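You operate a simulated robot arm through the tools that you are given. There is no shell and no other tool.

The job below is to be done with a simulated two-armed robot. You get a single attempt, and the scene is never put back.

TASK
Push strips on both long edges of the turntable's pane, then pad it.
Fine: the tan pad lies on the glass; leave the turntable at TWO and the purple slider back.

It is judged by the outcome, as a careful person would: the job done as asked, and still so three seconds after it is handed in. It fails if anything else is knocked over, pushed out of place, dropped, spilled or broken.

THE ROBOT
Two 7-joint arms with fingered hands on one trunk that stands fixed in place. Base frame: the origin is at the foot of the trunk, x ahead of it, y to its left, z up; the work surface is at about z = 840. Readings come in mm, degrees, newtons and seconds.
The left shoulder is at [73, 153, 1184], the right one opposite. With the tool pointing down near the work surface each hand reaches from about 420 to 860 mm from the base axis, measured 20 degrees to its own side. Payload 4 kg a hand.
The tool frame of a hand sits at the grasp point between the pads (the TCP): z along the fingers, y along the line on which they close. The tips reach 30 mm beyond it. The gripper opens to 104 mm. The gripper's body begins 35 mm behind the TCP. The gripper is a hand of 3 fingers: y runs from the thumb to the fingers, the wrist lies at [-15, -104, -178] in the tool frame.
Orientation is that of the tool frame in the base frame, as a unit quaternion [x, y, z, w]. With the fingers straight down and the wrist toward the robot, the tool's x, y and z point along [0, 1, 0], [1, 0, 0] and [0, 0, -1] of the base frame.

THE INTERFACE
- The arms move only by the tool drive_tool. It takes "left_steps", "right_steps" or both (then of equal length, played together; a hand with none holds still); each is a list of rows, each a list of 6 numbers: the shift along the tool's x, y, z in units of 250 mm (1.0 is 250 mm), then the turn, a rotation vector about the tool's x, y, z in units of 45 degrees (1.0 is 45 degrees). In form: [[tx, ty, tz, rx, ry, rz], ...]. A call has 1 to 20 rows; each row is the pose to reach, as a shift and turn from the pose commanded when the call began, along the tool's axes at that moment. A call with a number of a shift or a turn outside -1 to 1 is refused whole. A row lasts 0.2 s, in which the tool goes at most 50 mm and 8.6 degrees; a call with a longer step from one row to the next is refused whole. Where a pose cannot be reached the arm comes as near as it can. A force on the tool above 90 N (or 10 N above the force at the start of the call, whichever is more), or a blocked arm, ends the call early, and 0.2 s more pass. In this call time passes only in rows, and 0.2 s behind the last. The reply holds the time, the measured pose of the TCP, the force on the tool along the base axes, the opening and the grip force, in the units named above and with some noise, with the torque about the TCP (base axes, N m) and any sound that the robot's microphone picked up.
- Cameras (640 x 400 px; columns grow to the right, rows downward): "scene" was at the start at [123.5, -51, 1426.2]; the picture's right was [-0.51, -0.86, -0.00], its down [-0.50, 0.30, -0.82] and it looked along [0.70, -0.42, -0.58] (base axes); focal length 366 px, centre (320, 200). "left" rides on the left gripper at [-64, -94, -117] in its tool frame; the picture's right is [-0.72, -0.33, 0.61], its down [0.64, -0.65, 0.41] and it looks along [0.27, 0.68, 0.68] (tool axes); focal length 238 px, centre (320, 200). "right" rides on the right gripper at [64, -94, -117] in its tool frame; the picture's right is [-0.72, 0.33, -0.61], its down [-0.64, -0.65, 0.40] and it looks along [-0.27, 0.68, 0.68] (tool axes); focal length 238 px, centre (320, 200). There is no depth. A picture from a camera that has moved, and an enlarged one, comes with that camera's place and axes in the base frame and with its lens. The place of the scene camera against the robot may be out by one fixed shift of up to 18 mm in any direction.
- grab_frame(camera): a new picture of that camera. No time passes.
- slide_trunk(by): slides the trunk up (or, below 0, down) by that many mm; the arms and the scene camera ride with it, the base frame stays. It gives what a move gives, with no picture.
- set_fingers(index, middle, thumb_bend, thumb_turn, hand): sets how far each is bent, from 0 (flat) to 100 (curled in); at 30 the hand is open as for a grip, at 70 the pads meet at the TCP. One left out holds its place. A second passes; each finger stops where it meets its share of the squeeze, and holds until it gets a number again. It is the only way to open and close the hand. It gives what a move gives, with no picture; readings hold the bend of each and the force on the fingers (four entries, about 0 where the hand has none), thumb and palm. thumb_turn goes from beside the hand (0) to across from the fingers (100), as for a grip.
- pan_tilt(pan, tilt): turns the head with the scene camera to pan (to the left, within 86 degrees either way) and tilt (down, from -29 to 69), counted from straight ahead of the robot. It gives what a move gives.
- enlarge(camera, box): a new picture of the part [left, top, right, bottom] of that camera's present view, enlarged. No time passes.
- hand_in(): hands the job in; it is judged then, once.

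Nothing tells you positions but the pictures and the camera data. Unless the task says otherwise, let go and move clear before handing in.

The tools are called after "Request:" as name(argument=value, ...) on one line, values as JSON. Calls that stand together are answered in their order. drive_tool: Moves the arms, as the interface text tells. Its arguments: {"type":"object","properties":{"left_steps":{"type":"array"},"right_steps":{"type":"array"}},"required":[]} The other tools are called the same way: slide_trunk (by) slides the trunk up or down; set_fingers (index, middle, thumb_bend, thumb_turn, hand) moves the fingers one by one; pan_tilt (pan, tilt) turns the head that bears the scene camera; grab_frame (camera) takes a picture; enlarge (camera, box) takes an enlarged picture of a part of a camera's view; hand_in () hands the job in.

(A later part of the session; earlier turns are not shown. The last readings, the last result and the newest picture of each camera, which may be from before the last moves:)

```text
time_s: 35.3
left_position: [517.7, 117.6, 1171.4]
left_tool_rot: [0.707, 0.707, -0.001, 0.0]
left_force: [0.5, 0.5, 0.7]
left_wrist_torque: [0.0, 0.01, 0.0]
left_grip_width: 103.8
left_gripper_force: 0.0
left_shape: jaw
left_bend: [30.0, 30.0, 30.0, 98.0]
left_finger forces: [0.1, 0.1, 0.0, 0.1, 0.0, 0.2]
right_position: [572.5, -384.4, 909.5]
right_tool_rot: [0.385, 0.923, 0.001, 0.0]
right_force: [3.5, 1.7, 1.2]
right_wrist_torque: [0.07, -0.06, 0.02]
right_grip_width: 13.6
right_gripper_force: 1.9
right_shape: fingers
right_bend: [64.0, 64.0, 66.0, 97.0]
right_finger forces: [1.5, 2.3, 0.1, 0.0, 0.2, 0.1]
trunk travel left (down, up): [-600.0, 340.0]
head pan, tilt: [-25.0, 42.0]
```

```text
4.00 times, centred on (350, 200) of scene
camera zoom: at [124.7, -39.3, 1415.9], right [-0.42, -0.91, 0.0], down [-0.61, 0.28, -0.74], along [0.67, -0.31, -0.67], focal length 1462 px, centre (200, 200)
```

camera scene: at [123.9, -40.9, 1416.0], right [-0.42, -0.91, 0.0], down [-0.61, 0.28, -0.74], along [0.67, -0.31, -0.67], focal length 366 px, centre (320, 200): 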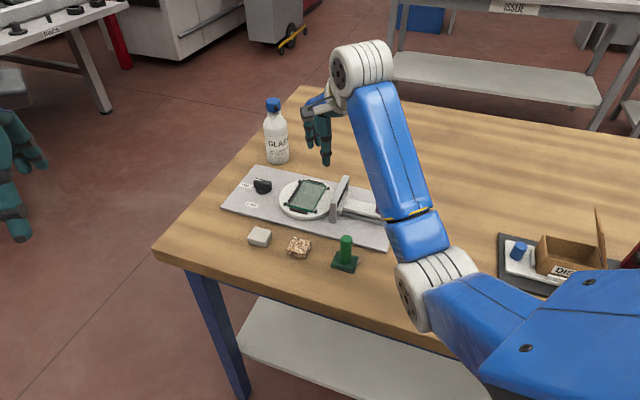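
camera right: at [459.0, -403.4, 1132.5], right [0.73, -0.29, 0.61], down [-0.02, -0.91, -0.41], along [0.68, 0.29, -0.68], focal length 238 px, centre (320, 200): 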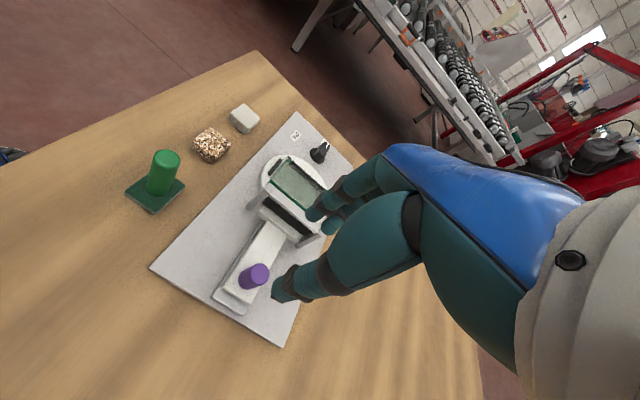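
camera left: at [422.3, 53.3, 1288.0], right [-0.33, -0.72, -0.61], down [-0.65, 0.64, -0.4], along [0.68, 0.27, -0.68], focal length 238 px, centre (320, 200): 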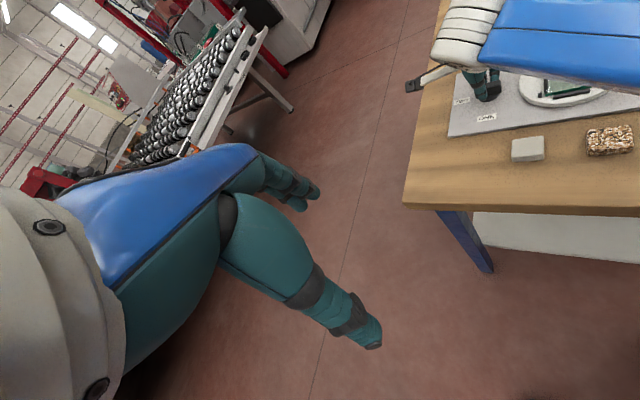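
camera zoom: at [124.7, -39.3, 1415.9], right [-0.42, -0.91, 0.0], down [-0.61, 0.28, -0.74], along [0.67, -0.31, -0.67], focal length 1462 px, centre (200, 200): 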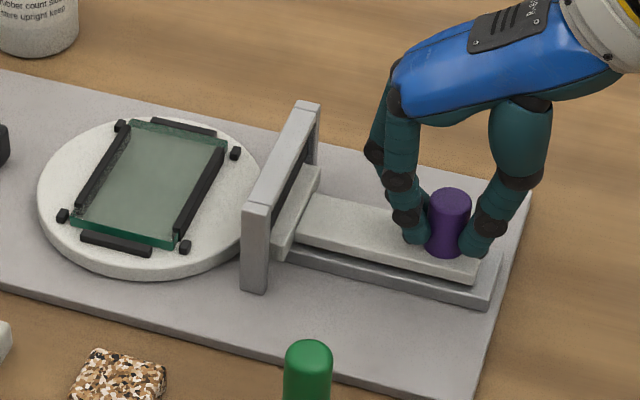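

The slider is on its back stop again. I release and rise.

Request:
set_fingers(hand="right", index=48, middle=48, thumb_bend=48)

Request:
drive_tool(right_steps=[[0, 0, -0.15, 0, 0, 0], [0, 0, -0.3, 0, 0, 0], [0, 0, -0.44, 0, 0, 0]])

Request:
enlarge(camera="scene", box=[210, 150, 430, 280])

```text
time_s: 36.3
left_position: [517.4, 117.4, 1171.0]
left_tool_rot: [0.707, 0.707, 0.0, 0.0]
left_force: [0.1, 0.0, -0.3]
left_wrist_torque: [-0.02, 0.01, 0.0]
left_grip_width: 103.3
left_gripper_force: 0.1
left_shape: jaw
left_bend: [30.0, 30.0, 30.0, 98.0]
left_finger forces: [0.0, 0.0, 0.0, 0.0, 0.0, 0.1]
right_position: [573.3, -383.9, 907.8]
right_tool_rot: [0.384, 0.923, 0.0, 0.0]
right_force: [-0.3, 0.2, -0.4]
right_wrist_torque: [-0.02, 0.02, 0.01]
right_grip_width: 56.7
right_gripper_force: 0.1
right_shape: fingers
right_bend: [48.0, 48.0, 48.0, 97.0]
right_finger forces: [0.0, 0.0, 0.0, 0.0, 0.0, 0.0]
trunk travel left (down, up): [-600.0, 340.0]
head pan, tilt: [-25.0, 42.0]
```

```text
time_s: 37.1
left_position: [516.9, 117.2, 1171.4]
left_tool_rot: [0.707, 0.707, 0.0, 0.0]
left_force: [-0.7, -0.2, -0.1]
left_wrist_torque: [0.0, 0.03, 0.0]
left_grip_width: 103.7
left_gripper_force: 0.0
left_shape: jaw
left_bend: [30.0, 30.0, 30.0, 98.0]
left_finger forces: [0.1, 0.0, 0.0, 0.0, 0.0, 0.0]
right_position: [572.3, -385.9, 1019.1]
right_tool_rot: [0.384, 0.923, -0.001, 0.0]
right_force: [-0.3, 0.2, -0.4]
right_wrist_torque: [-0.04, 0.01, 0.03]
right_grip_width: 57.1
right_gripper_force: 0.0
right_shape: fingers
right_bend: [48.0, 48.0, 48.0, 97.0]
right_finger forces: [0.0, 0.0, 0.1, 0.0, 0.0, 0.0]
trunk travel left (down, up): [-600.0, 340.0]
head pan, tilt: [-25.0, 42.0]
```

```text
2.91 times, centred on (320, 215) of scene
camera zoom: at [124.1, -39.9, 1415.9], right [-0.42, -0.91, 0.0], down [-0.61, 0.28, -0.74], along [0.67, -0.31, -0.67], focal length 1063 px, centre (320, 156)
```

zoom: 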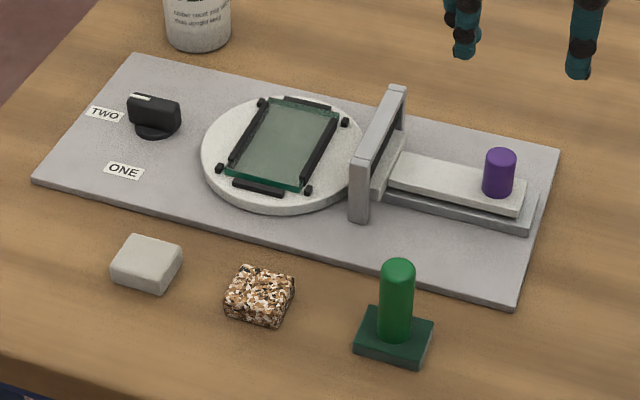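

Both strips are on, the knob is at TWO and the slider is back. Now the tan (speckled) pad at about (568, -199), 38×34 mm, top z≈857: I move there and turn the hand so that it closes along the board's short direction.

Request:
drive_tool(right_steps=[[0.045, 0.043, 0, 0, 0, 0.167], [0.09, 0.085, 0, 0, 0, 0.333], [0.135, 0.128, 0, 0, 0, 0.5], [0.18, 0.171, 0, 0, 0, 0.667], [0.225, 0.213, 0, 0, 0, 0.833], [0.27, 0.256, 0, 0, 0, 1.0]])

Request:
drive_tool(right_steps=[[0.062, 0, 0, 0, 0, 0.167], [0.124, -0.002, 0, 0, 0, 0.333], [0.186, -0.004, 0, 0, 0, 0.5], [0.248, -0.006, 0, 0, 0, 0.667], [0.31, -0.007, 0, 0, 0, 0.833], [0.372, -0.008, 0, 0, 0, 1.0]])

Request:
grab_frame(camera="right")

Request:
grab_frame(camera="scene")

```text
time_s: 38.5
left_position: [517.0, 118.4, 1170.5]
left_tool_rot: [0.707, 0.707, -0.001, 0.001]
left_force: [-0.2, 0.3, -0.2]
left_wrist_torque: [-0.01, 0.02, -0.02]
left_grip_width: 103.7
left_gripper_force: 0.1
left_shape: jaw
left_bend: [30.0, 30.0, 30.0, 98.0]
left_finger forces: [0.0, 0.0, 0.1, 0.0, 0.0, 0.0]
right_position: [571.8, -289.8, 1019.1]
right_tool_rot: [0.709, 0.705, 0.0, 0.0]
right_force: [-0.5, -0.6, 0.2]
right_wrist_torque: [-0.04, 0.0, -0.04]
right_grip_width: 56.8
right_gripper_force: 0.0
right_shape: fingers
right_bend: [48.0, 48.0, 48.0, 97.0]
right_finger forces: [0.1, 0.1, 0.1, 0.0, 0.0, 0.0]
trunk travel left (down, up): [-600.0, 340.0]
head pan, tilt: [-25.0, 42.0]
```

```text
time_s: 39.9
left_position: [517.8, 119.4, 1171.0]
left_tool_rot: [0.707, 0.707, -0.002, 0.0]
left_force: [0.3, 0.6, -0.4]
left_wrist_torque: [0.01, -0.01, 0.01]
left_grip_width: 103.8
left_gripper_force: 0.1
left_shape: jaw
left_bend: [30.0, 30.0, 30.0, 98.0]
left_finger forces: [0.1, 0.1, 0.1, 0.1, 0.1, 0.0]
right_position: [568.0, -196.2, 1019.0]
right_tool_rot: [0.925, 0.381, -0.001, 0.001]
right_force: [0.8, 1.1, -0.5]
right_wrist_torque: [0.01, -0.01, -0.02]
right_grip_width: 56.9
right_gripper_force: 0.0
right_shape: fingers
right_bend: [48.0, 48.0, 48.0, 97.0]
right_finger forces: [0.0, 0.1, 0.0, 0.1, 0.0, 0.0]
trunk travel left (down, up): [-600.0, 340.0]
head pan, tilt: [-25.0, 42.0]
```

```text
taken
camera right: at [547.1, -85.0, 1136.4], right [-0.28, -0.74, 0.62], down [-0.91, 0.01, -0.4], along [0.29, -0.68, -0.68], focal length 238 px, centre (320, 200)
```

right: 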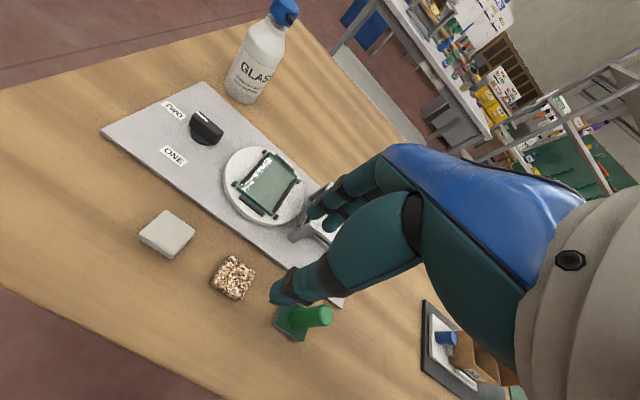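

```text
taken
camera scene: at [124.8, -38.0, 1415.9], right [-0.42, -0.91, 0.0], down [-0.61, 0.28, -0.74], along [0.67, -0.31, -0.67], focal length 366 px, centre (320, 200)
```

scene: 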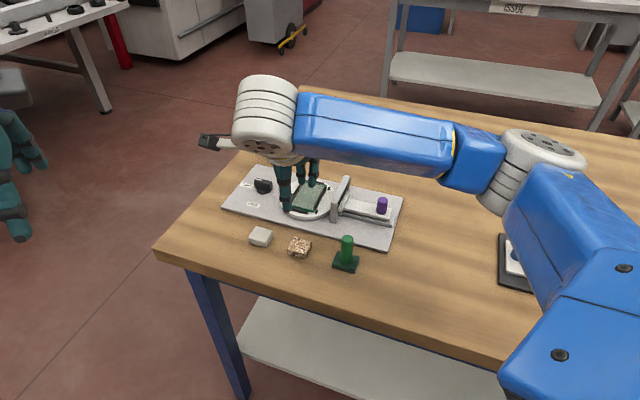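

The hand is over the pad area, turned along the short direction. Zooming in to locate the pad relative to the hand.

Request:
enlarge(camera="right", box=[190, 220, 310, 330])

Request:
enlarge(camera="scene", box=[230, 150, 370, 280])

```text
3.64 times, centred on (250, 275) of right
camera zoom: at [547.1, -85.0, 1136.4], right [-0.28, -0.74, 0.62], down [-0.91, 0.01, -0.4], along [0.29, -0.68, -0.68], focal length 867 px, centre (574, -73)
```

zoom: 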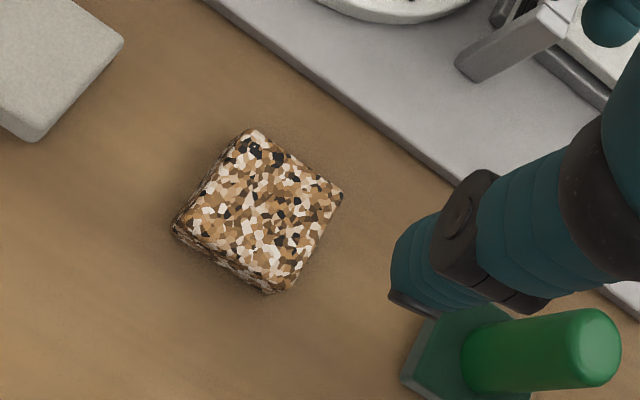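

```text
3.08 times, centred on (300, 215) of scene
camera zoom: at [124.8, -38.0, 1415.9], right [-0.42, -0.91, 0.0], down [-0.61, 0.28, -0.74], along [0.67, -0.31, -0.67], focal length 1125 px, centre (382, 154)
```

zoom: 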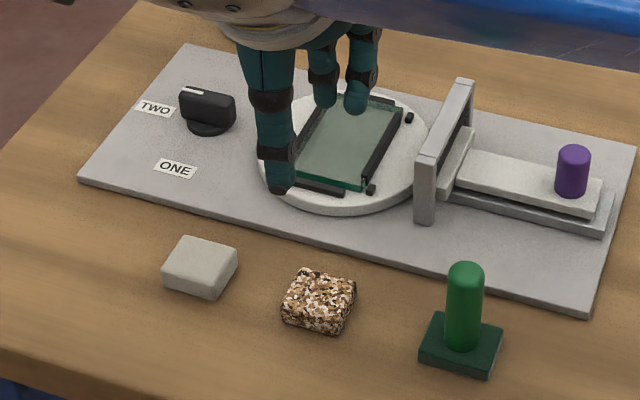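

The pad appears ~4 mm ahead of the TCP along the board direction. I open the hand a bit more, descend to mid-height and re-measure.

Request:
set_fingers(hand="right", index=41, middle=41, thumb_bend=41)

Request:
drive_tool(right_steps=[[0.004, 0.002, 0.12, 0, 0, 0], [0.008, 0.004, 0.24, 0, 0, 0], [0.01, 0.004, 0.32, 0, 0, 0]])

Request:
enlarge(camera="right", box=[190, 170, 370, 330])

Request:
enlarge(camera="scene", box=[230, 150, 370, 280])

```text
time_s: 40.9
left_position: [516.7, 118.5, 1170.3]
left_tool_rot: [0.708, 0.707, 0.001, 0.0]
left_force: [0.2, 0.0, 0.2]
left_wrist_torque: [-0.01, -0.01, 0.0]
left_grip_width: 103.6
left_gripper_force: 0.1
left_shape: jaw
left_bend: [30.0, 30.0, 30.0, 98.0]
left_finger forces: [0.0, 0.1, 0.0, 0.0, 0.1, 0.1]
right_position: [568.1, -197.7, 1017.7]
right_tool_rot: [0.924, 0.382, 0.0, 0.0]
right_force: [0.9, -0.4, -0.1]
right_wrist_torque: [-0.04, 0.02, -0.01]
right_grip_width: 75.1
right_gripper_force: 0.1
right_shape: fingers
right_bend: [41.0, 41.0, 41.0, 97.0]
right_finger forces: [0.0, 0.0, 0.0, 0.0, 0.0, 0.1]
trunk travel left (down, up): [-600.0, 340.0]
head pan, tilt: [-25.0, 42.0]
```

```text
time_s: 41.7
left_position: [515.7, 118.0, 1170.9]
left_tool_rot: [0.707, 0.707, 0.0, 0.0]
left_force: [0.4, -0.1, -0.2]
left_wrist_torque: [-0.02, 0.03, 0.02]
left_grip_width: 103.5
left_gripper_force: 0.1
left_shape: jaw
left_bend: [30.0, 30.0, 30.0, 98.0]
left_finger forces: [0.0, 0.0, 0.0, 0.0, 0.1, 0.1]
right_position: [570.6, -196.9, 939.5]
right_tool_rot: [0.924, 0.382, 0.0, 0.0]
right_force: [0.0, -0.1, -0.4]
right_wrist_torque: [0.01, -0.02, 0.02]
right_grip_width: 75.1
right_gripper_force: 0.1
right_shape: fingers
right_bend: [41.0, 41.0, 41.0, 97.0]
right_finger forces: [0.0, 0.1, 0.1, 0.1, 0.0, 0.0]
trunk travel left (down, up): [-600.0, 340.0]
head pan, tilt: [-25.0, 42.0]
```

```text
2.50 times, centred on (280, 250) of right
camera zoom: at [549.1, -84.9, 1056.8], right [-0.28, -0.74, 0.61], down [-0.91, 0.01, -0.4], along [0.29, -0.67, -0.68], focal length 596 px, centre (420, 75)
```

zoom: 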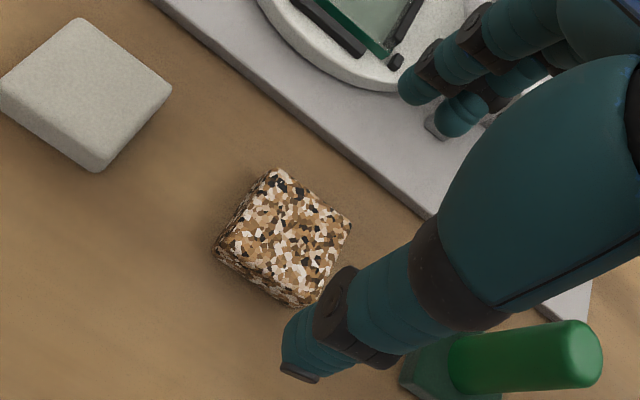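

```text
3.08 times, centred on (300, 215) of scene
camera zoom: at [124.4, -39.2, 1416.0], right [-0.42, -0.91, 0.0], down [-0.61, 0.28, -0.74], along [0.67, -0.31, -0.67], focal length 1125 px, centre (382, 154)
```

zoom: 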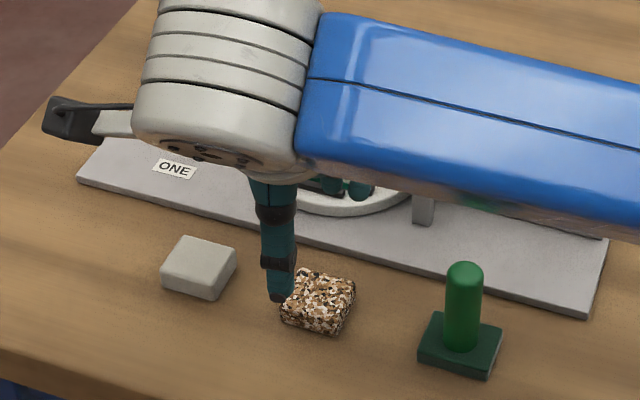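

The pad is within 2 mm of the hand centre. The index/middle side would come near the board's edge, so I narrow the opening to ~57 mm, then descend to just above the table.

Request:
set_fingers(hand="right", index=48, middle=48, thumb_bend=48)

Request:
drive_tool(right_steps=[[0.006, -0.002, 0.1, 0, 0, 0], [0.006, -0.002, 0.18, 0, 0, 0], [0.006, -0.002, 0.23, 0, 0, 0]])

Request:
enlarge(camera="right", box=[190, 170, 390, 330])

Request:
enlarge(camera="scene", box=[230, 150, 390, 280])

```text
time_s: 42.7
left_position: [517.2, 117.8, 1171.0]
left_tool_rot: [0.708, 0.707, 0.0, 0.0]
left_force: [0.4, 0.2, -0.4]
left_wrist_torque: [0.0, -0.01, -0.01]
left_grip_width: 103.5
left_gripper_force: 0.0
left_shape: jaw
left_bend: [30.0, 30.0, 30.0, 98.0]
left_finger forces: [0.0, 0.0, 0.0, 0.0, 0.0, 0.1]
right_position: [571.8, -196.8, 939.5]
right_tool_rot: [0.924, 0.381, 0.001, 0.001]
right_force: [0.0, 0.5, 0.3]
right_wrist_torque: [0.0, -0.05, -0.01]
right_grip_width: 57.9
right_gripper_force: 0.1
right_shape: fingers
right_bend: [48.0, 48.0, 48.0, 97.0]
right_finger forces: [0.0, 0.0, 0.1, 0.0, 0.0, 0.1]
trunk travel left (down, up): [-600.0, 340.0]
head pan, tilt: [-25.0, 42.0]
```

```text
time_s: 43.5
left_position: [516.0, 118.3, 1170.8]
left_tool_rot: [0.707, 0.707, 0.0, 0.0]
left_force: [-0.3, -0.2, 0.6]
left_wrist_torque: [-0.03, 0.03, 0.0]
left_grip_width: 103.3
left_gripper_force: 0.1
left_shape: jaw
left_bend: [30.0, 30.0, 30.0, 98.0]
left_finger forces: [0.1, 0.1, 0.0, 0.0, 0.1, 0.0]
right_position: [572.0, -195.0, 882.1]
right_tool_rot: [0.925, 0.381, 0.001, 0.0]
right_force: [-0.2, -0.5, 0.0]
right_wrist_torque: [-0.02, -0.02, -0.01]
right_grip_width: 57.9
right_gripper_force: 0.1
right_shape: fingers
right_bend: [48.0, 48.0, 48.0, 97.0]
right_finger forces: [0.0, 0.0, 0.0, 0.0, 0.0, 0.0]
trunk travel left (down, up): [-600.0, 340.0]
head pan, tilt: [-25.0, 42.0]
```

```text
2.50 times, centred on (290, 250) of right
camera zoom: at [550.1, -83.5, 999.5], right [-0.28, -0.74, 0.61], down [-0.91, 0.01, -0.4], along [0.29, -0.68, -0.68], focal length 596 px, centre (395, 75)
```

zoom: 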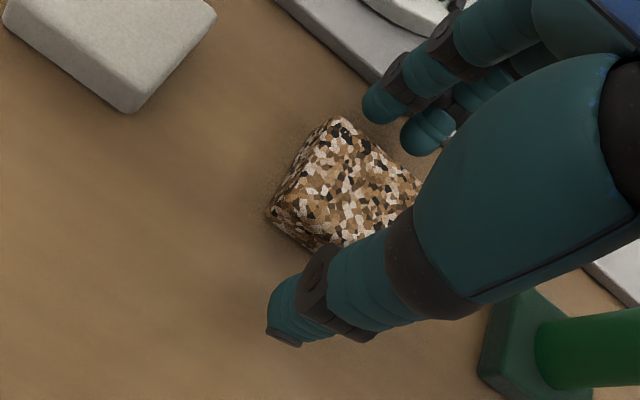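

```text
3.08 times, centred on (310, 215) of scene
camera zoom: at [124.3, -39.0, 1416.0], right [-0.42, -0.91, 0.0], down [-0.61, 0.28, -0.74], along [0.67, -0.31, -0.67], focal length 1125 px, centre (351, 154)
```

zoom: 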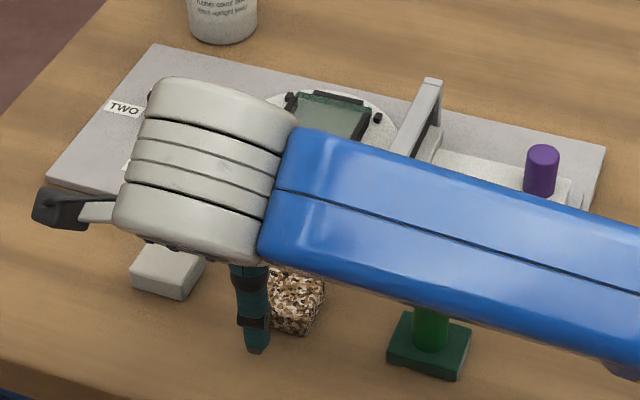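

The pad sits between thumb and fingers. I shift ~3 mm along the board direction, lower the last 7 mm, and close on the pad.

Request:
drive_tool(right_steps=[[0.012, 0, 0.028, 0, 0, 0]])

Request:
set_fingers(hand="right", index=56, middle=56, thumb_bend=56)

Request:
enlarge(camera="right", box=[190, 170, 390, 330])

```text
time_s: 43.9
left_position: [516.5, 117.4, 1171.5]
left_tool_rot: [0.707, 0.707, 0.0, 0.0]
left_force: [-0.5, -0.4, -0.9]
left_wrist_torque: [0.03, 0.01, -0.03]
left_grip_width: 103.6
left_gripper_force: 0.1
left_shape: jaw
left_bend: [30.0, 30.0, 30.0, 98.0]
left_finger forces: [0.0, 0.0, 0.0, 0.0, 0.1, 0.1]
right_position: [573.7, -194.7, 874.8]
right_tool_rot: [0.924, 0.381, 0.0, 0.001]
right_force: [-0.3, 0.1, 0.6]
right_wrist_torque: [-0.02, -0.01, -0.01]
right_grip_width: 57.9
right_gripper_force: 0.3
right_shape: fingers
right_bend: [48.0, 48.0, 48.0, 97.0]
right_finger forces: [0.1, 0.5, 0.0, 0.0, 0.1, 0.0]
trunk travel left (down, up): [-600.0, 340.0]
head pan, tilt: [-25.0, 42.0]
```

```text
time_s: 44.9
left_position: [516.4, 118.0, 1171.9]
left_tool_rot: [0.707, 0.707, 0.0, 0.0]
left_force: [1.1, 0.5, -0.2]
left_wrist_torque: [-0.02, 0.01, 0.04]
left_grip_width: 103.4
left_gripper_force: 0.0
left_shape: jaw
left_bend: [30.0, 30.0, 30.0, 98.0]
left_finger forces: [0.0, 0.0, 0.0, 0.1, 0.0, 0.0]
right_position: [574.3, -192.7, 874.2]
right_tool_rot: [0.925, 0.381, 0.001, 0.0]
right_force: [-0.7, 0.2, 0.7]
right_wrist_torque: [0.02, 0.03, 0.02]
right_grip_width: 37.4
right_gripper_force: 0.0
right_shape: fingers
right_bend: [56.0, 56.0, 56.0, 97.0]
right_finger forces: [0.0, 0.2, 0.0, 0.1, 0.0, 0.0]
trunk travel left (down, up): [-600.0, 340.0]
head pan, tilt: [-25.0, 42.0]
```

```text
2.50 times, centred on (290, 250) of right
camera zoom: at [552.3, -81.1, 992.2], right [-0.28, -0.74, 0.61], down [-0.91, 0.01, -0.4], along [0.29, -0.67, -0.68], focal length 596 px, centre (395, 75)
```

zoom: 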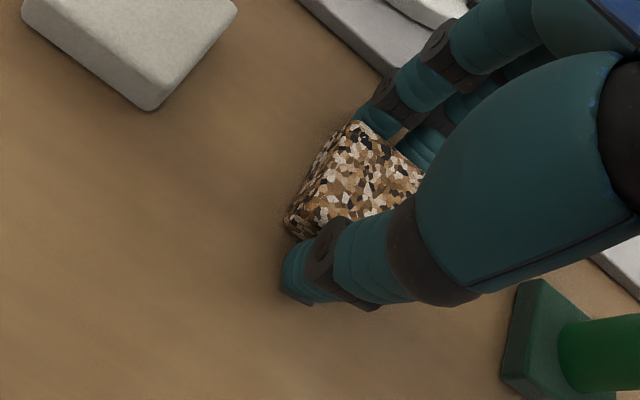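

Fingers are right at the pad's sides, roughly centred. I close to grip it.

Request:
set_fingers(hand="right", index=62, middle=62, thumb_bend=62)

Request:
enlarge(camera="right", box=[190, 170, 390, 330])

```text
time_s: 45.9
left_position: [515.6, 117.4, 1171.5]
left_tool_rot: [0.707, 0.707, 0.0, 0.001]
left_force: [0.3, 0.1, 0.1]
left_wrist_torque: [0.01, 0.01, 0.0]
left_grip_width: 103.9
left_gripper_force: 0.0
left_shape: jaw
left_bend: [30.0, 30.0, 30.0, 98.0]
left_finger forces: [0.1, 0.1, 0.0, 0.0, 0.0, 0.1]
right_position: [573.3, -193.0, 875.0]
right_tool_rot: [0.925, 0.381, 0.0, -0.001]
right_force: [-0.9, 0.6, 0.4]
right_wrist_torque: [0.03, -0.02, 0.05]
right_grip_width: 32.4
right_gripper_force: 5.1
right_shape: fingers
right_bend: [59.0, 60.0, 57.0, 97.0]
right_finger forces: [2.6, 2.3, 0.0, 0.0, 5.0, 0.1]
trunk travel left (down, up): [-600.0, 340.0]
head pan, tilt: [-25.0, 42.0]
```

```text
2.50 times, centred on (290, 250) of right
camera zoom: at [552.3, -81.1, 992.2], right [-0.28, -0.74, 0.61], down [-0.91, 0.01, -0.4], along [0.29, -0.67, -0.68], focal length 596 px, centre (395, 75)
```

zoom: 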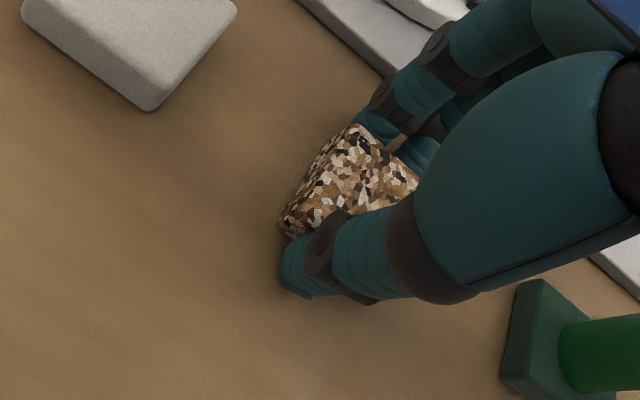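

The grip is balanced (about 5 N each side). I lift a little and check that the pad comes along.

Request:
drive_tool(right_steps=[[0, 0, -0.04, 0, 0, 0], [0, 0, -0.08, 0, 0, 0], [0, 0, -0.16, 0, 0, 0]])

Request:
enlarge(camera="right", box=[190, 170, 390, 330])

Request:
enlarge(camera="scene", box=[230, 150, 390, 280])

```text
time_s: 46.7
left_position: [515.8, 118.5, 1170.8]
left_tool_rot: [0.707, 0.707, -0.001, 0.001]
left_force: [-0.2, -0.2, 0.3]
left_wrist_torque: [-0.05, -0.04, 0.02]
left_grip_width: 103.6
left_gripper_force: 0.0
left_shape: jaw
left_bend: [30.0, 30.0, 30.0, 98.0]
left_finger forces: [0.0, 0.0, 0.1, 0.0, 0.1, 0.0]
right_position: [573.6, -193.2, 914.8]
right_tool_rot: [0.924, 0.381, 0.0, 0.0]
right_force: [-0.2, -0.2, -0.9]
right_wrist_torque: [0.02, -0.02, 0.0]
right_grip_width: 32.5
right_gripper_force: 4.6
right_shape: fingers
right_bend: [59.0, 60.0, 57.0, 97.0]
right_finger forces: [2.6, 2.4, 0.0, 0.0, 4.9, 0.0]
trunk travel left (down, up): [-600.0, 340.0]
head pan, tilt: [-25.0, 42.0]
```

```text
2.50 times, centred on (290, 250) of right
camera zoom: at [552.4, -81.1, 1032.7], right [-0.28, -0.74, 0.61], down [-0.91, 0.01, -0.4], along [0.29, -0.67, -0.68], focal length 596 px, centre (395, 75)
```

zoom: 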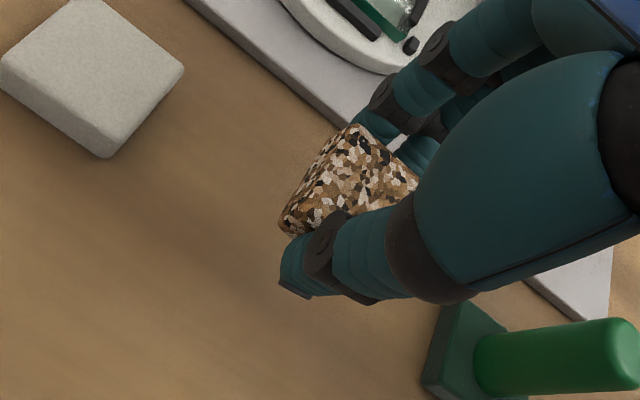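

```text
3.08 times, centred on (310, 215) of scene
camera zoom: at [124.2, -38.6, 1416.0], right [-0.42, -0.91, 0.0], down [-0.61, 0.28, -0.74], along [0.67, -0.31, -0.67], focal length 1125 px, centre (351, 154)
```

zoom: 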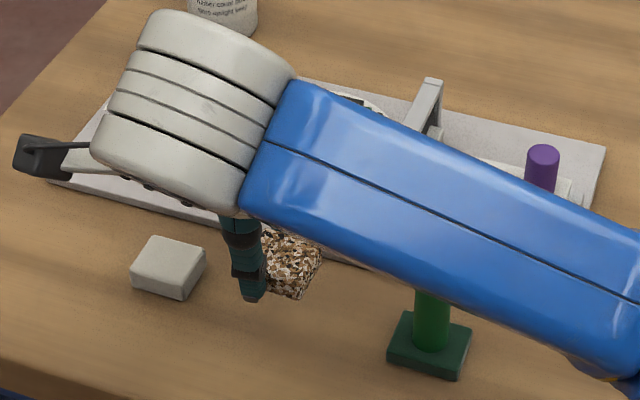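

The pad is held firmly and the others are undisturbed. I raise it and carry it over the pane's centre.

Request:
drive_tool(right_steps=[[0, 0, -0.14, 0, 0, 0], [0, 0, -0.28, 0, 0, 0], [0.03, 0.13, -0.28, 0, 0, 0], [0.06, 0.26, -0.28, 0, 0, 0], [0.09, 0.39, -0.28, 0, 0, 0], [0.12, 0.5, -0.28, 0, 0, 0], [0.125, 0.55, -0.28, 0, 0, 0]])

Request:
grab_frame(camera="right")

Request:
enlarge(camera="right", box=[190, 170, 390, 330])

Request:
grab_frame(camera="scene")

```text
time_s: 48.3
left_position: [516.1, 117.8, 1171.1]
left_tool_rot: [0.707, 0.707, 0.0, 0.0]
left_force: [0.3, 0.8, 0.3]
left_wrist_torque: [-0.01, 0.0, -0.03]
left_grip_width: 103.6
left_gripper_force: 0.1
left_shape: jaw
left_bend: [30.0, 30.0, 30.0, 98.0]
left_finger forces: [0.1, 0.0, 0.0, 0.0, 0.0, 0.1]
right_position: [693.2, -268.9, 984.3]
right_tool_rot: [0.925, 0.381, 0.0, 0.0]
right_force: [0.6, 0.8, -0.4]
right_wrist_torque: [0.03, 0.0, 0.03]
right_grip_width: 32.4
right_gripper_force: 4.3
right_shape: fingers
right_bend: [59.0, 60.0, 57.0, 97.0]
right_finger forces: [2.7, 2.2, 0.1, 0.0, 4.8, 0.0]
trunk travel left (down, up): [-600.0, 340.0]
head pan, tilt: [-25.0, 42.0]
```

```text
taken
camera right: at [671.9, -156.7, 1101.7], right [-0.28, -0.74, 0.61], down [-0.91, 0.01, -0.4], along [0.29, -0.67, -0.68], focal length 238 px, centre (320, 200)
```

right: 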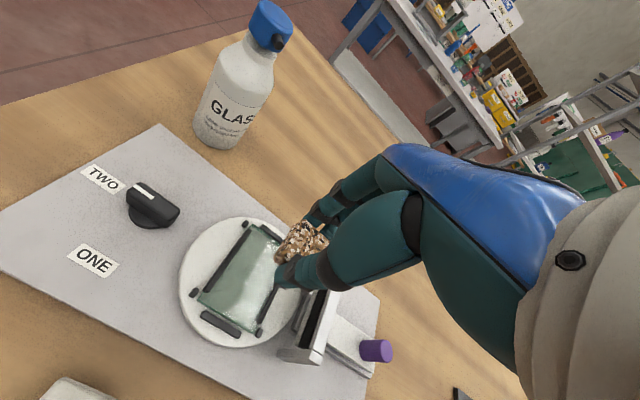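

```text
2.50 times, centred on (290, 250) of right
camera zoom: at [671.9, -156.7, 1101.7], right [-0.28, -0.74, 0.61], down [-0.91, 0.01, -0.4], along [0.29, -0.67, -0.68], focal length 596 px, centre (395, 75)
```

zoom: 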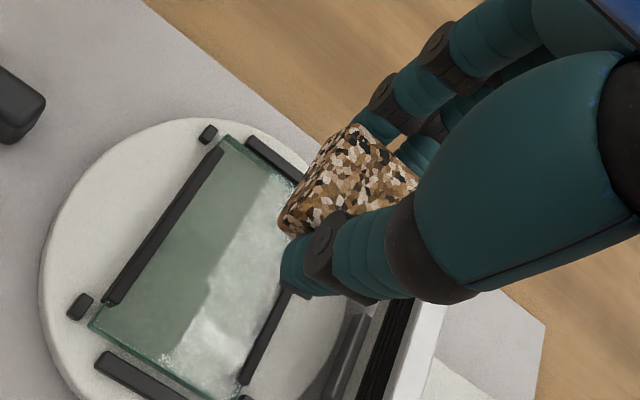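

```text
taken
camera scene: at [125.0, -39.2, 1415.9], right [-0.42, -0.91, 0.0], down [-0.61, 0.28, -0.74], along [0.67, -0.31, -0.67], focal length 366 px, centre (320, 200)
```

scene: 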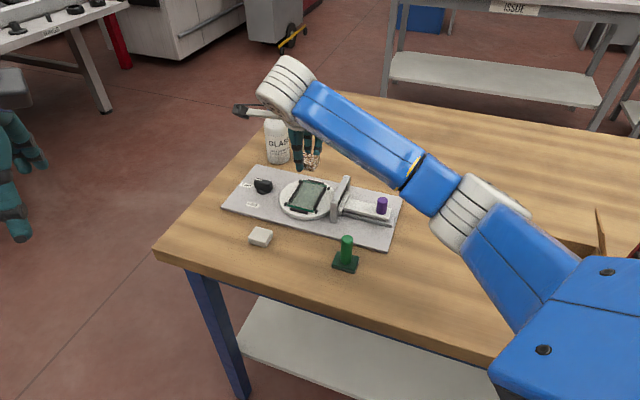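

The pad is over the pane; by the camera the strips run at s≈45 and s≈-10 along the board, so the pane centre is a few mm further along the board than the pad. I shift +3.5 mm and descend to ~20 mm above the glass to recheck.

Request:
drive_tool(right_steps=[[0.008, 0, 0.08, 0, 0, 0], [0.014, 0, 0.16, 0, 0, 0], [0.014, 0, 0.236, 0, 0, 0]])

Request:
enlarge(camera="right", box=[190, 150, 390, 330])

Request:
enlarge(camera="scene", box=[250, 130, 370, 230])

```text
time_s: 49.1
left_position: [516.5, 117.4, 1170.6]
left_tool_rot: [0.707, 0.707, 0.001, 0.0]
left_force: [0.3, 0.4, 0.1]
left_wrist_torque: [-0.02, 0.0, 0.02]
left_grip_width: 103.8
left_gripper_force: 0.1
left_shape: jaw
left_bend: [30.0, 30.0, 30.0, 98.0]
left_finger forces: [0.1, 0.0, 0.0, 0.0, 0.0, 0.1]
right_position: [695.4, -266.3, 926.5]
right_tool_rot: [0.925, 0.381, 0.0, 0.0]
right_force: [-0.5, 0.3, -0.7]
right_wrist_torque: [-0.01, 0.0, 0.01]
right_grip_width: 32.5
right_gripper_force: 4.3
right_shape: fingers
right_bend: [59.0, 60.0, 57.0, 97.0]
right_finger forces: [2.6, 2.2, 0.0, 0.0, 4.8, 0.0]
trunk travel left (down, up): [-600.0, 340.0]
head pan, tilt: [-25.0, 42.0]
```

```text
2.22 times, centred on (290, 240) of right
camera zoom: at [674.0, -154.1, 1043.3], right [-0.28, -0.74, 0.61], down [-0.91, 0.01, -0.4], along [0.29, -0.67, -0.68], focal length 530 px, centre (387, 111)
```

zoom: 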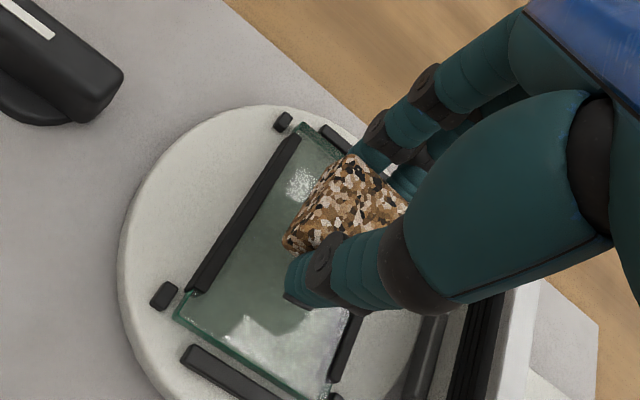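

```text
4.00 times, centred on (310, 180) of scene
camera zoom: at [124.7, -39.1, 1415.9], right [-0.42, -0.91, 0.0], down [-0.61, 0.28, -0.74], along [0.67, -0.31, -0.67], focal length 1462 px, centre (360, 280)
```

zoom: 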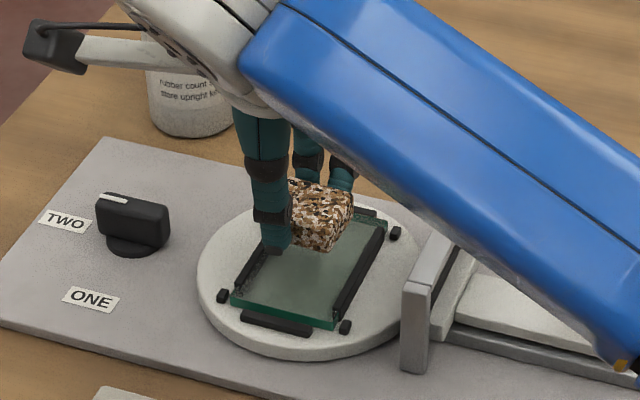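

Pad and pane are aligned with a few mm margin to each strip. I lower it slowly onto the glass, watching the vertical force.

Request:
drive_tool(right_steps=[[0.002, 0, 0.03, 0, 0, 0], [0.004, 0, 0.06, 0, 0, 0], [0.004, 0, 0.076, 0, 0, 0]])

Request:
enlarge(camera="right", box=[190, 150, 390, 330])

Request:
enlarge(camera="scene", box=[250, 150, 350, 230])

```text
time_s: 49.9
left_position: [516.8, 118.6, 1171.6]
left_tool_rot: [0.707, 0.707, 0.0, 0.0]
left_force: [0.2, 0.1, 0.9]
left_wrist_torque: [0.02, -0.01, 0.01]
left_grip_width: 103.9
left_gripper_force: 0.0
left_shape: jaw
left_bend: [30.0, 30.0, 30.0, 98.0]
left_finger forces: [0.1, 0.0, 0.1, 0.0, 0.0, 0.0]
right_position: [695.1, -266.1, 907.2]
right_tool_rot: [0.924, 0.382, 0.0, 0.001]
right_force: [-0.5, 0.3, 0.1]
right_wrist_torque: [-0.01, 0.01, -0.02]
right_grip_width: 32.4
right_gripper_force: 4.9
right_shape: fingers
right_bend: [59.0, 60.0, 57.0, 97.0]
right_finger forces: [2.6, 2.1, 0.0, 0.1, 4.8, 0.0]
trunk travel left (down, up): [-600.0, 340.0]
head pan, tilt: [-25.0, 42.0]
```

```text
2.22 times, centred on (290, 240) of right
camera zoom: at [674.9, -153.8, 1024.3], right [-0.28, -0.74, 0.61], down [-0.91, 0.01, -0.4], along [0.29, -0.67, -0.68], focal length 530 px, centre (387, 111)
```

zoom: 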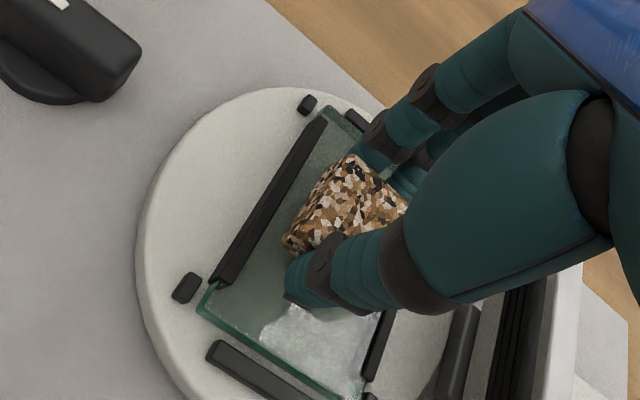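

```text
5.00 times, centred on (300, 190) of scene
camera zoom: at [124.8, -39.0, 1415.9], right [-0.42, -0.91, 0.0], down [-0.61, 0.28, -0.74], along [0.67, -0.31, -0.67], focal length 1827 px, centre (420, 250)
```

zoom: 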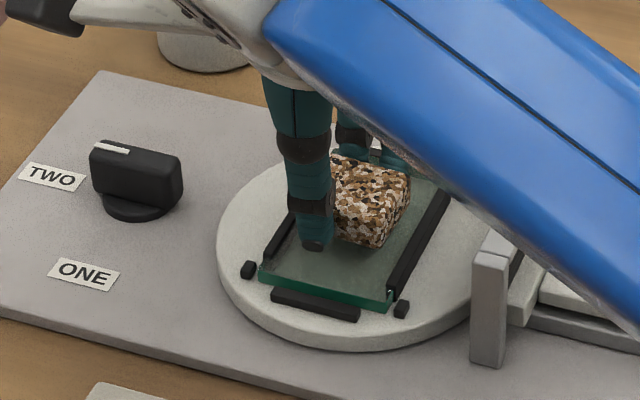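

The pad sits between the strips just above the glass. I lower 1 mm at a time until contact.

Request:
drive_tool(right_steps=[[0, 0, 0.004, 0, 0, 0], [0, 0, 0.008, 0, 0, 0]])

Request:
drive_tool(right_steps=[[0, 0, 0.004, 0, 0, 0]])

Request:
enlarge(camera="scene", box=[270, 170, 350, 230])

```text
time_s: 50.5
left_position: [516.5, 116.6, 1171.1]
left_tool_rot: [0.707, 0.708, 0.0, 0.0]
left_force: [0.3, 0.1, 0.0]
left_wrist_torque: [-0.01, 0.0, 0.02]
left_grip_width: 103.7
left_gripper_force: 0.1
left_shape: jaw
left_bend: [30.0, 30.0, 30.0, 98.0]
left_finger forces: [0.0, 0.0, 0.0, 0.1, 0.0, 0.0]
right_position: [695.7, -266.4, 905.3]
right_tool_rot: [0.924, 0.381, 0.0, 0.0]
right_force: [-0.5, 0.1, 1.0]
right_wrist_torque: [0.03, -0.03, -0.01]
right_grip_width: 32.1
right_gripper_force: 5.2
right_shape: fingers
right_bend: [59.0, 60.0, 57.0, 97.0]
right_finger forces: [2.5, 2.2, 0.1, 0.1, 4.9, 0.0]
trunk travel left (down, up): [-600.0, 340.0]
head pan, tilt: [-25.0, 42.0]
```

```text
time_s: 50.9
left_position: [517.2, 118.1, 1171.7]
left_tool_rot: [0.707, 0.707, -0.001, 0.0]
left_force: [-0.7, 0.8, -0.7]
left_wrist_torque: [0.0, -0.01, -0.04]
left_grip_width: 103.6
left_gripper_force: 0.1
left_shape: jaw
left_bend: [30.0, 30.0, 30.0, 98.0]
left_finger forces: [0.0, 0.0, 0.0, 0.0, 0.0, 0.0]
right_position: [695.4, -265.8, 904.8]
right_tool_rot: [0.924, 0.382, 0.0, -0.001]
right_force: [0.0, -0.5, 0.0]
right_wrist_torque: [-0.01, 0.05, 0.0]
right_grip_width: 32.5
right_gripper_force: 4.8
right_shape: fingers
right_bend: [59.0, 60.0, 57.0, 97.0]
right_finger forces: [2.6, 2.2, 0.0, 0.0, 4.8, 0.1]
trunk travel left (down, up): [-600.0, 340.0]
head pan, tilt: [-25.0, 42.0]
```

```text
6.67 times, centred on (310, 200) of scene
camera zoom: at [124.8, -38.9, 1415.9], right [-0.42, -0.91, 0.0], down [-0.61, 0.28, -0.74], along [0.67, -0.31, -0.67], focal length 2437 px, centre (387, 200)
```

zoom: 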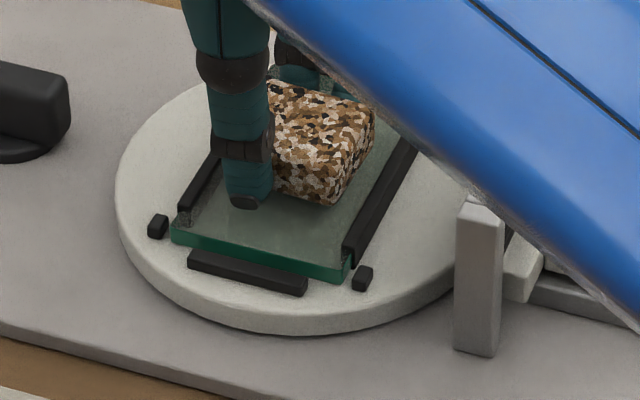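

No contact force yet; I continue in 1 mm steps.

Request:
drive_tool(right_steps=[[0, 0, 0.004, 0, 0, 0]])

Request:
drive_tool(right_steps=[[0, 0, 0.004, 0, 0, 0]])

Request:
enlarge(camera="scene", box=[270, 170, 350, 230])

```text
time_s: 51.3
left_position: [517.3, 117.4, 1171.2]
left_tool_rot: [0.707, 0.707, 0.0, 0.0]
left_force: [-0.1, -0.2, 0.3]
left_wrist_torque: [-0.01, 0.02, 0.0]
left_grip_width: 103.6
left_gripper_force: 0.0
left_shape: jaw
left_bend: [30.0, 30.0, 30.0, 98.0]
left_finger forces: [0.0, 0.0, 0.0, 0.0, 0.0, 0.0]
right_position: [695.5, -265.7, 903.1]
right_tool_rot: [0.925, 0.381, 0.0, 0.0]
right_force: [0.7, 0.4, 1.0]
right_wrist_torque: [-0.04, 0.01, 0.01]
right_grip_width: 32.3
right_gripper_force: 4.8
right_shape: fingers
right_bend: [59.0, 60.0, 57.0, 97.0]
right_finger forces: [2.6, 3.1, 0.0, 0.0, 4.6, 0.0]
trunk travel left (down, up): [-600.0, 340.0]
head pan, tilt: [-25.0, 42.0]
```

```text
time_s: 51.7
left_position: [515.8, 118.3, 1170.6]
left_tool_rot: [0.707, 0.707, -0.001, 0.001]
left_force: [0.4, 0.0, -0.6]
left_wrist_torque: [-0.01, 0.02, 0.02]
left_grip_width: 103.5
left_gripper_force: 0.2
left_shape: jaw
left_bend: [30.0, 30.0, 30.0, 98.0]
left_finger forces: [0.0, 0.1, 0.0, 0.1, 0.1, 0.1]
right_position: [696.3, -266.5, 902.0]
right_tool_rot: [0.924, 0.382, -0.001, 0.001]
right_force: [0.3, -0.2, 3.1]
right_wrist_torque: [-0.02, -0.03, 0.01]
right_grip_width: 32.1
right_gripper_force: 6.3
right_shape: fingers
right_bend: [59.0, 60.0, 57.0, 97.0]
right_finger forces: [2.6, 5.1, 0.0, 0.1, 4.9, 0.0]
trunk travel left (down, up): [-600.0, 340.0]
head pan, tilt: [-25.0, 42.0]
```

```text
6.67 times, centred on (310, 200) of scene
camera zoom: at [123.9, -38.6, 1416.1], right [-0.42, -0.91, 0.0], down [-0.61, 0.28, -0.74], along [0.67, -0.31, -0.67], focal length 2437 px, centre (387, 200)
```

zoom: 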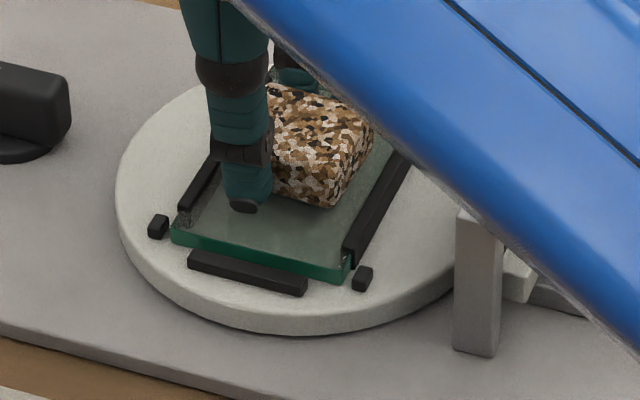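

Contact is felt (about 3 N upward), so the pad is resting on the glass. I open the fingers gently.

Request:
set_fingers(hand="right", index=52, middle=52, thumb_bend=52)

Request:
enlarge(camera="scene", box=[270, 170, 350, 230])

Request:
enlarge(camera="right", box=[190, 150, 390, 330])

```text
time_s: 52.7
left_position: [516.9, 118.0, 1171.3]
left_tool_rot: [0.707, 0.707, -0.001, 0.001]
left_force: [-0.1, 0.0, 0.4]
left_wrist_torque: [-0.02, 0.01, -0.03]
left_grip_width: 103.3
left_gripper_force: 0.0
left_shape: jaw
left_bend: [30.0, 30.0, 30.0, 98.0]
left_finger forces: [0.1, 0.1, 0.0, 0.1, 0.0, 0.0]
right_position: [694.1, -264.1, 903.2]
right_tool_rot: [0.925, 0.381, -0.001, 0.001]
right_force: [0.0, 0.6, 4.0]
right_wrist_torque: [-0.09, -0.04, -0.01]
right_grip_width: 46.6
right_gripper_force: 2.5
right_shape: fingers
right_bend: [52.0, 53.0, 52.0, 97.0]
right_finger forces: [0.0, 4.2, 0.0, 0.0, 0.0, 0.1]
trunk travel left (down, up): [-600.0, 340.0]
head pan, tilt: [-25.0, 42.0]
```

```text
6.67 times, centred on (310, 200) of scene
camera zoom: at [123.4, -38.2, 1416.1], right [-0.42, -0.91, 0.0], down [-0.61, 0.28, -0.74], along [0.67, -0.31, -0.67], focal length 2437 px, centre (387, 200)
```

zoom: 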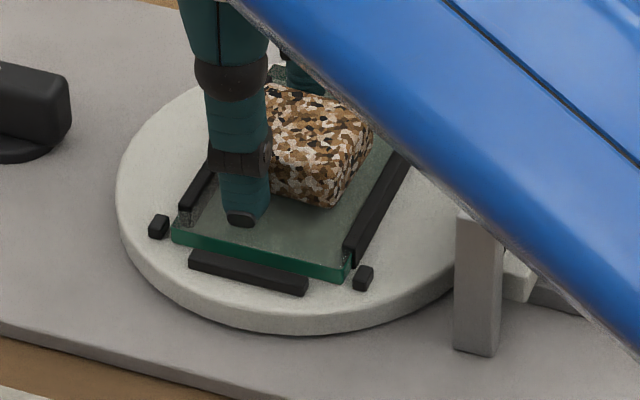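

```text
2.22 times, centred on (290, 240) of right
camera zoom: at [673.9, -152.8, 1019.8], right [-0.28, -0.74, 0.61], down [-0.91, 0.01, -0.41], along [0.29, -0.67, -0.68], focal length 530 px, centre (387, 111)
```

zoom: 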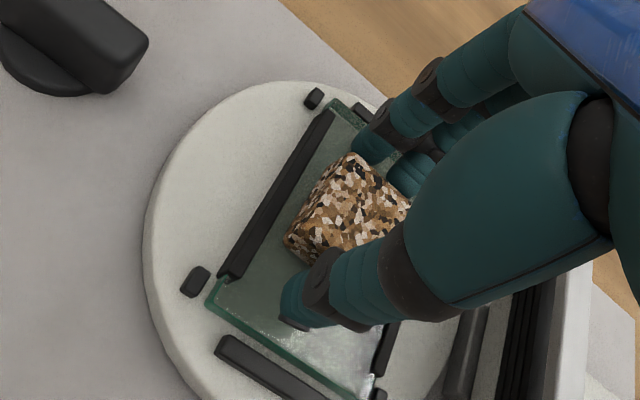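

The pad rests on the glass and is free; the middle finger is lightly resting on something (likely the near strip). I raise straight up carefully.

Request:
drive_tool(right_steps=[[0, 0, -0.01, 0, 0, 0], [0, 0, -0.03, 0, 0, 0]])

Request:
enlarge(camera="right", box=[190, 150, 390, 330])

Request:
enlarge(camera="scene", box=[270, 170, 350, 230])

```text
time_s: 53.3
left_position: [516.3, 118.6, 1171.4]
left_tool_rot: [0.707, 0.707, 0.0, -0.001]
left_force: [0.3, 0.9, 0.2]
left_wrist_torque: [0.02, 0.02, -0.01]
left_grip_width: 103.6
left_gripper_force: 0.0
left_shape: jaw
left_bend: [30.0, 30.0, 30.0, 98.0]
left_finger forces: [0.0, 0.0, 0.1, 0.1, 0.0, 0.1]
right_position: [694.6, -264.1, 909.4]
right_tool_rot: [0.925, 0.381, 0.0, 0.0]
right_force: [-0.1, 0.6, -0.9]
right_wrist_torque: [0.0, 0.02, -0.01]
right_grip_width: 46.2
right_gripper_force: 0.0
right_shape: fingers
right_bend: [52.0, 52.0, 52.0, 97.0]
right_finger forces: [0.0, 0.0, 0.1, 0.0, 0.0, 0.0]
trunk travel left (down, up): [-600.0, 340.0]
head pan, tilt: [-25.0, 42.0]
```

```text
2.22 times, centred on (290, 240) of right
camera zoom: at [674.4, -153.5, 1026.6], right [-0.28, -0.74, 0.61], down [-0.91, 0.01, -0.4], along [0.29, -0.67, -0.68], focal length 530 px, centre (387, 111)
```

zoom: 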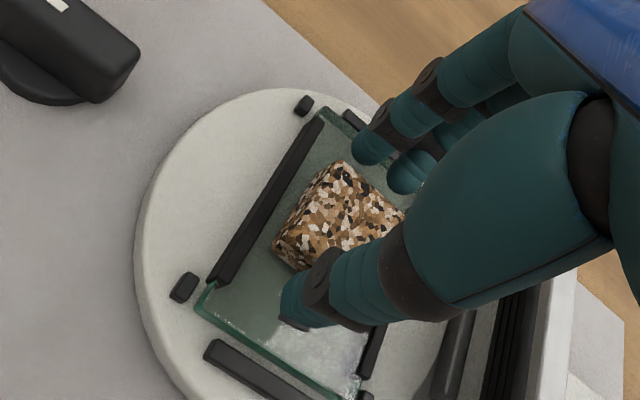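

```text
6.67 times, centred on (310, 200) of scene
camera zoom: at [124.6, -39.0, 1415.9], right [-0.42, -0.91, 0.0], down [-0.61, 0.28, -0.74], along [0.67, -0.31, -0.67], focal length 2437 px, centre (387, 200)
```

zoom: 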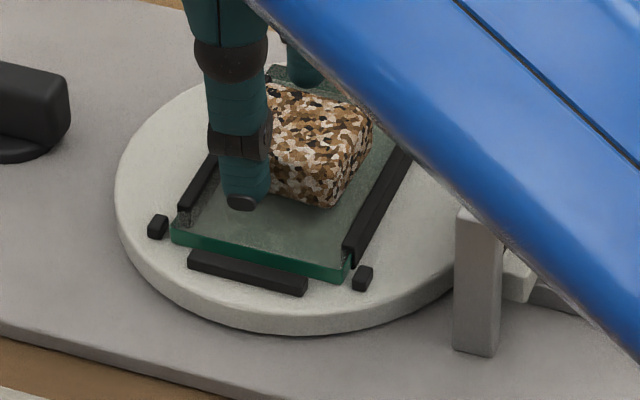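

The pad stayed on the glass and the forces are zero. I raise further and check the whole scene.

Request:
drive_tool(right_steps=[[0, 0, -0.08, 0, 0, 0], [0, 0, -0.2, 0, 0, 0], [0, 0, -0.36, 0, 0, 0], [0, 0, -0.52, 0, 0, 0], [0, 0, -0.68, 0, 0, 0]])

Request:
grab_frame(camera="right")

Request:
enlarge(camera="right", box=[190, 200, 370, 330])

Request:
grab_frame(camera="scene")

```text
time_s: 54.5
left_position: [515.6, 119.5, 1170.8]
left_tool_rot: [0.707, 0.707, -0.001, 0.0]
left_force: [0.4, -0.4, 0.2]
left_wrist_torque: [0.02, 0.02, 0.01]
left_grip_width: 103.5
left_gripper_force: 0.0
left_shape: jaw
left_bend: [30.0, 30.0, 30.0, 98.0]
left_finger forces: [0.1, 0.0, 0.0, 0.0, 0.0, 0.0]
right_position: [695.8, -265.4, 1080.7]
right_tool_rot: [0.925, 0.381, -0.001, 0.0]
right_force: [0.6, 0.2, -0.4]
right_wrist_torque: [-0.02, 0.01, 0.02]
right_grip_width: 46.7
right_gripper_force: 0.0
right_shape: fingers
right_bend: [52.0, 52.0, 52.0, 97.0]
right_finger forces: [0.0, 0.0, 0.1, 0.0, 0.0, 0.0]
trunk travel left (down, up): [-600.0, 340.0]
head pan, tilt: [-25.0, 42.0]
```

```text
taken
camera right: at [674.6, -153.1, 1197.0], right [-0.28, -0.74, 0.61], down [-0.91, 0.01, -0.4], along [0.29, -0.68, -0.68], focal length 238 px, centre (320, 200)
```

right: 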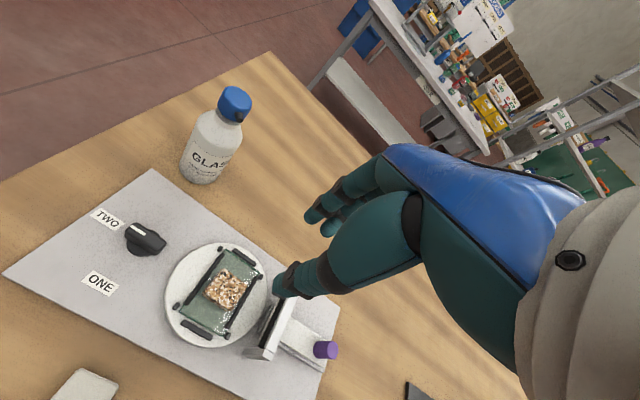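

```text
3.08 times, centred on (280, 265) of right
camera zoom: at [674.6, -153.1, 1197.0], right [-0.28, -0.74, 0.61], down [-0.91, 0.01, -0.4], along [0.29, -0.68, -0.68], focal length 733 px, centre (443, 0)
```

zoom: 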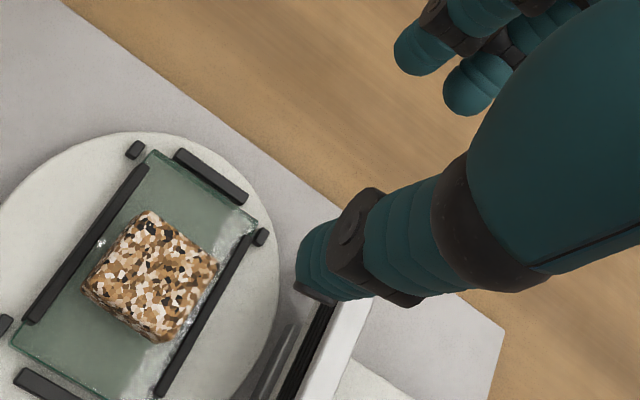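

```text
taken
camera scene: at [124.3, -38.0, 1415.9], right [-0.42, -0.91, 0.0], down [-0.61, 0.28, -0.74], along [0.67, -0.31, -0.67], focal length 366 px, centre (320, 200)
```

scene: 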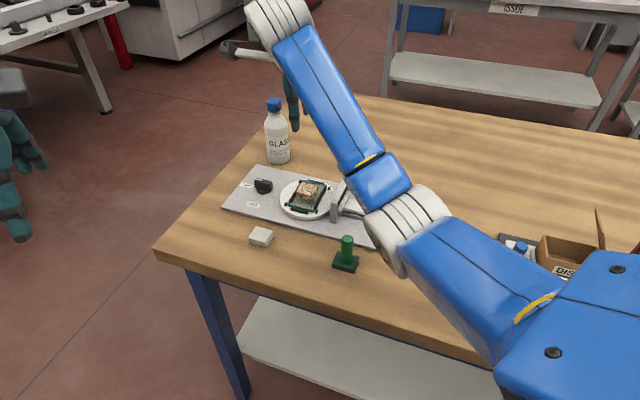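

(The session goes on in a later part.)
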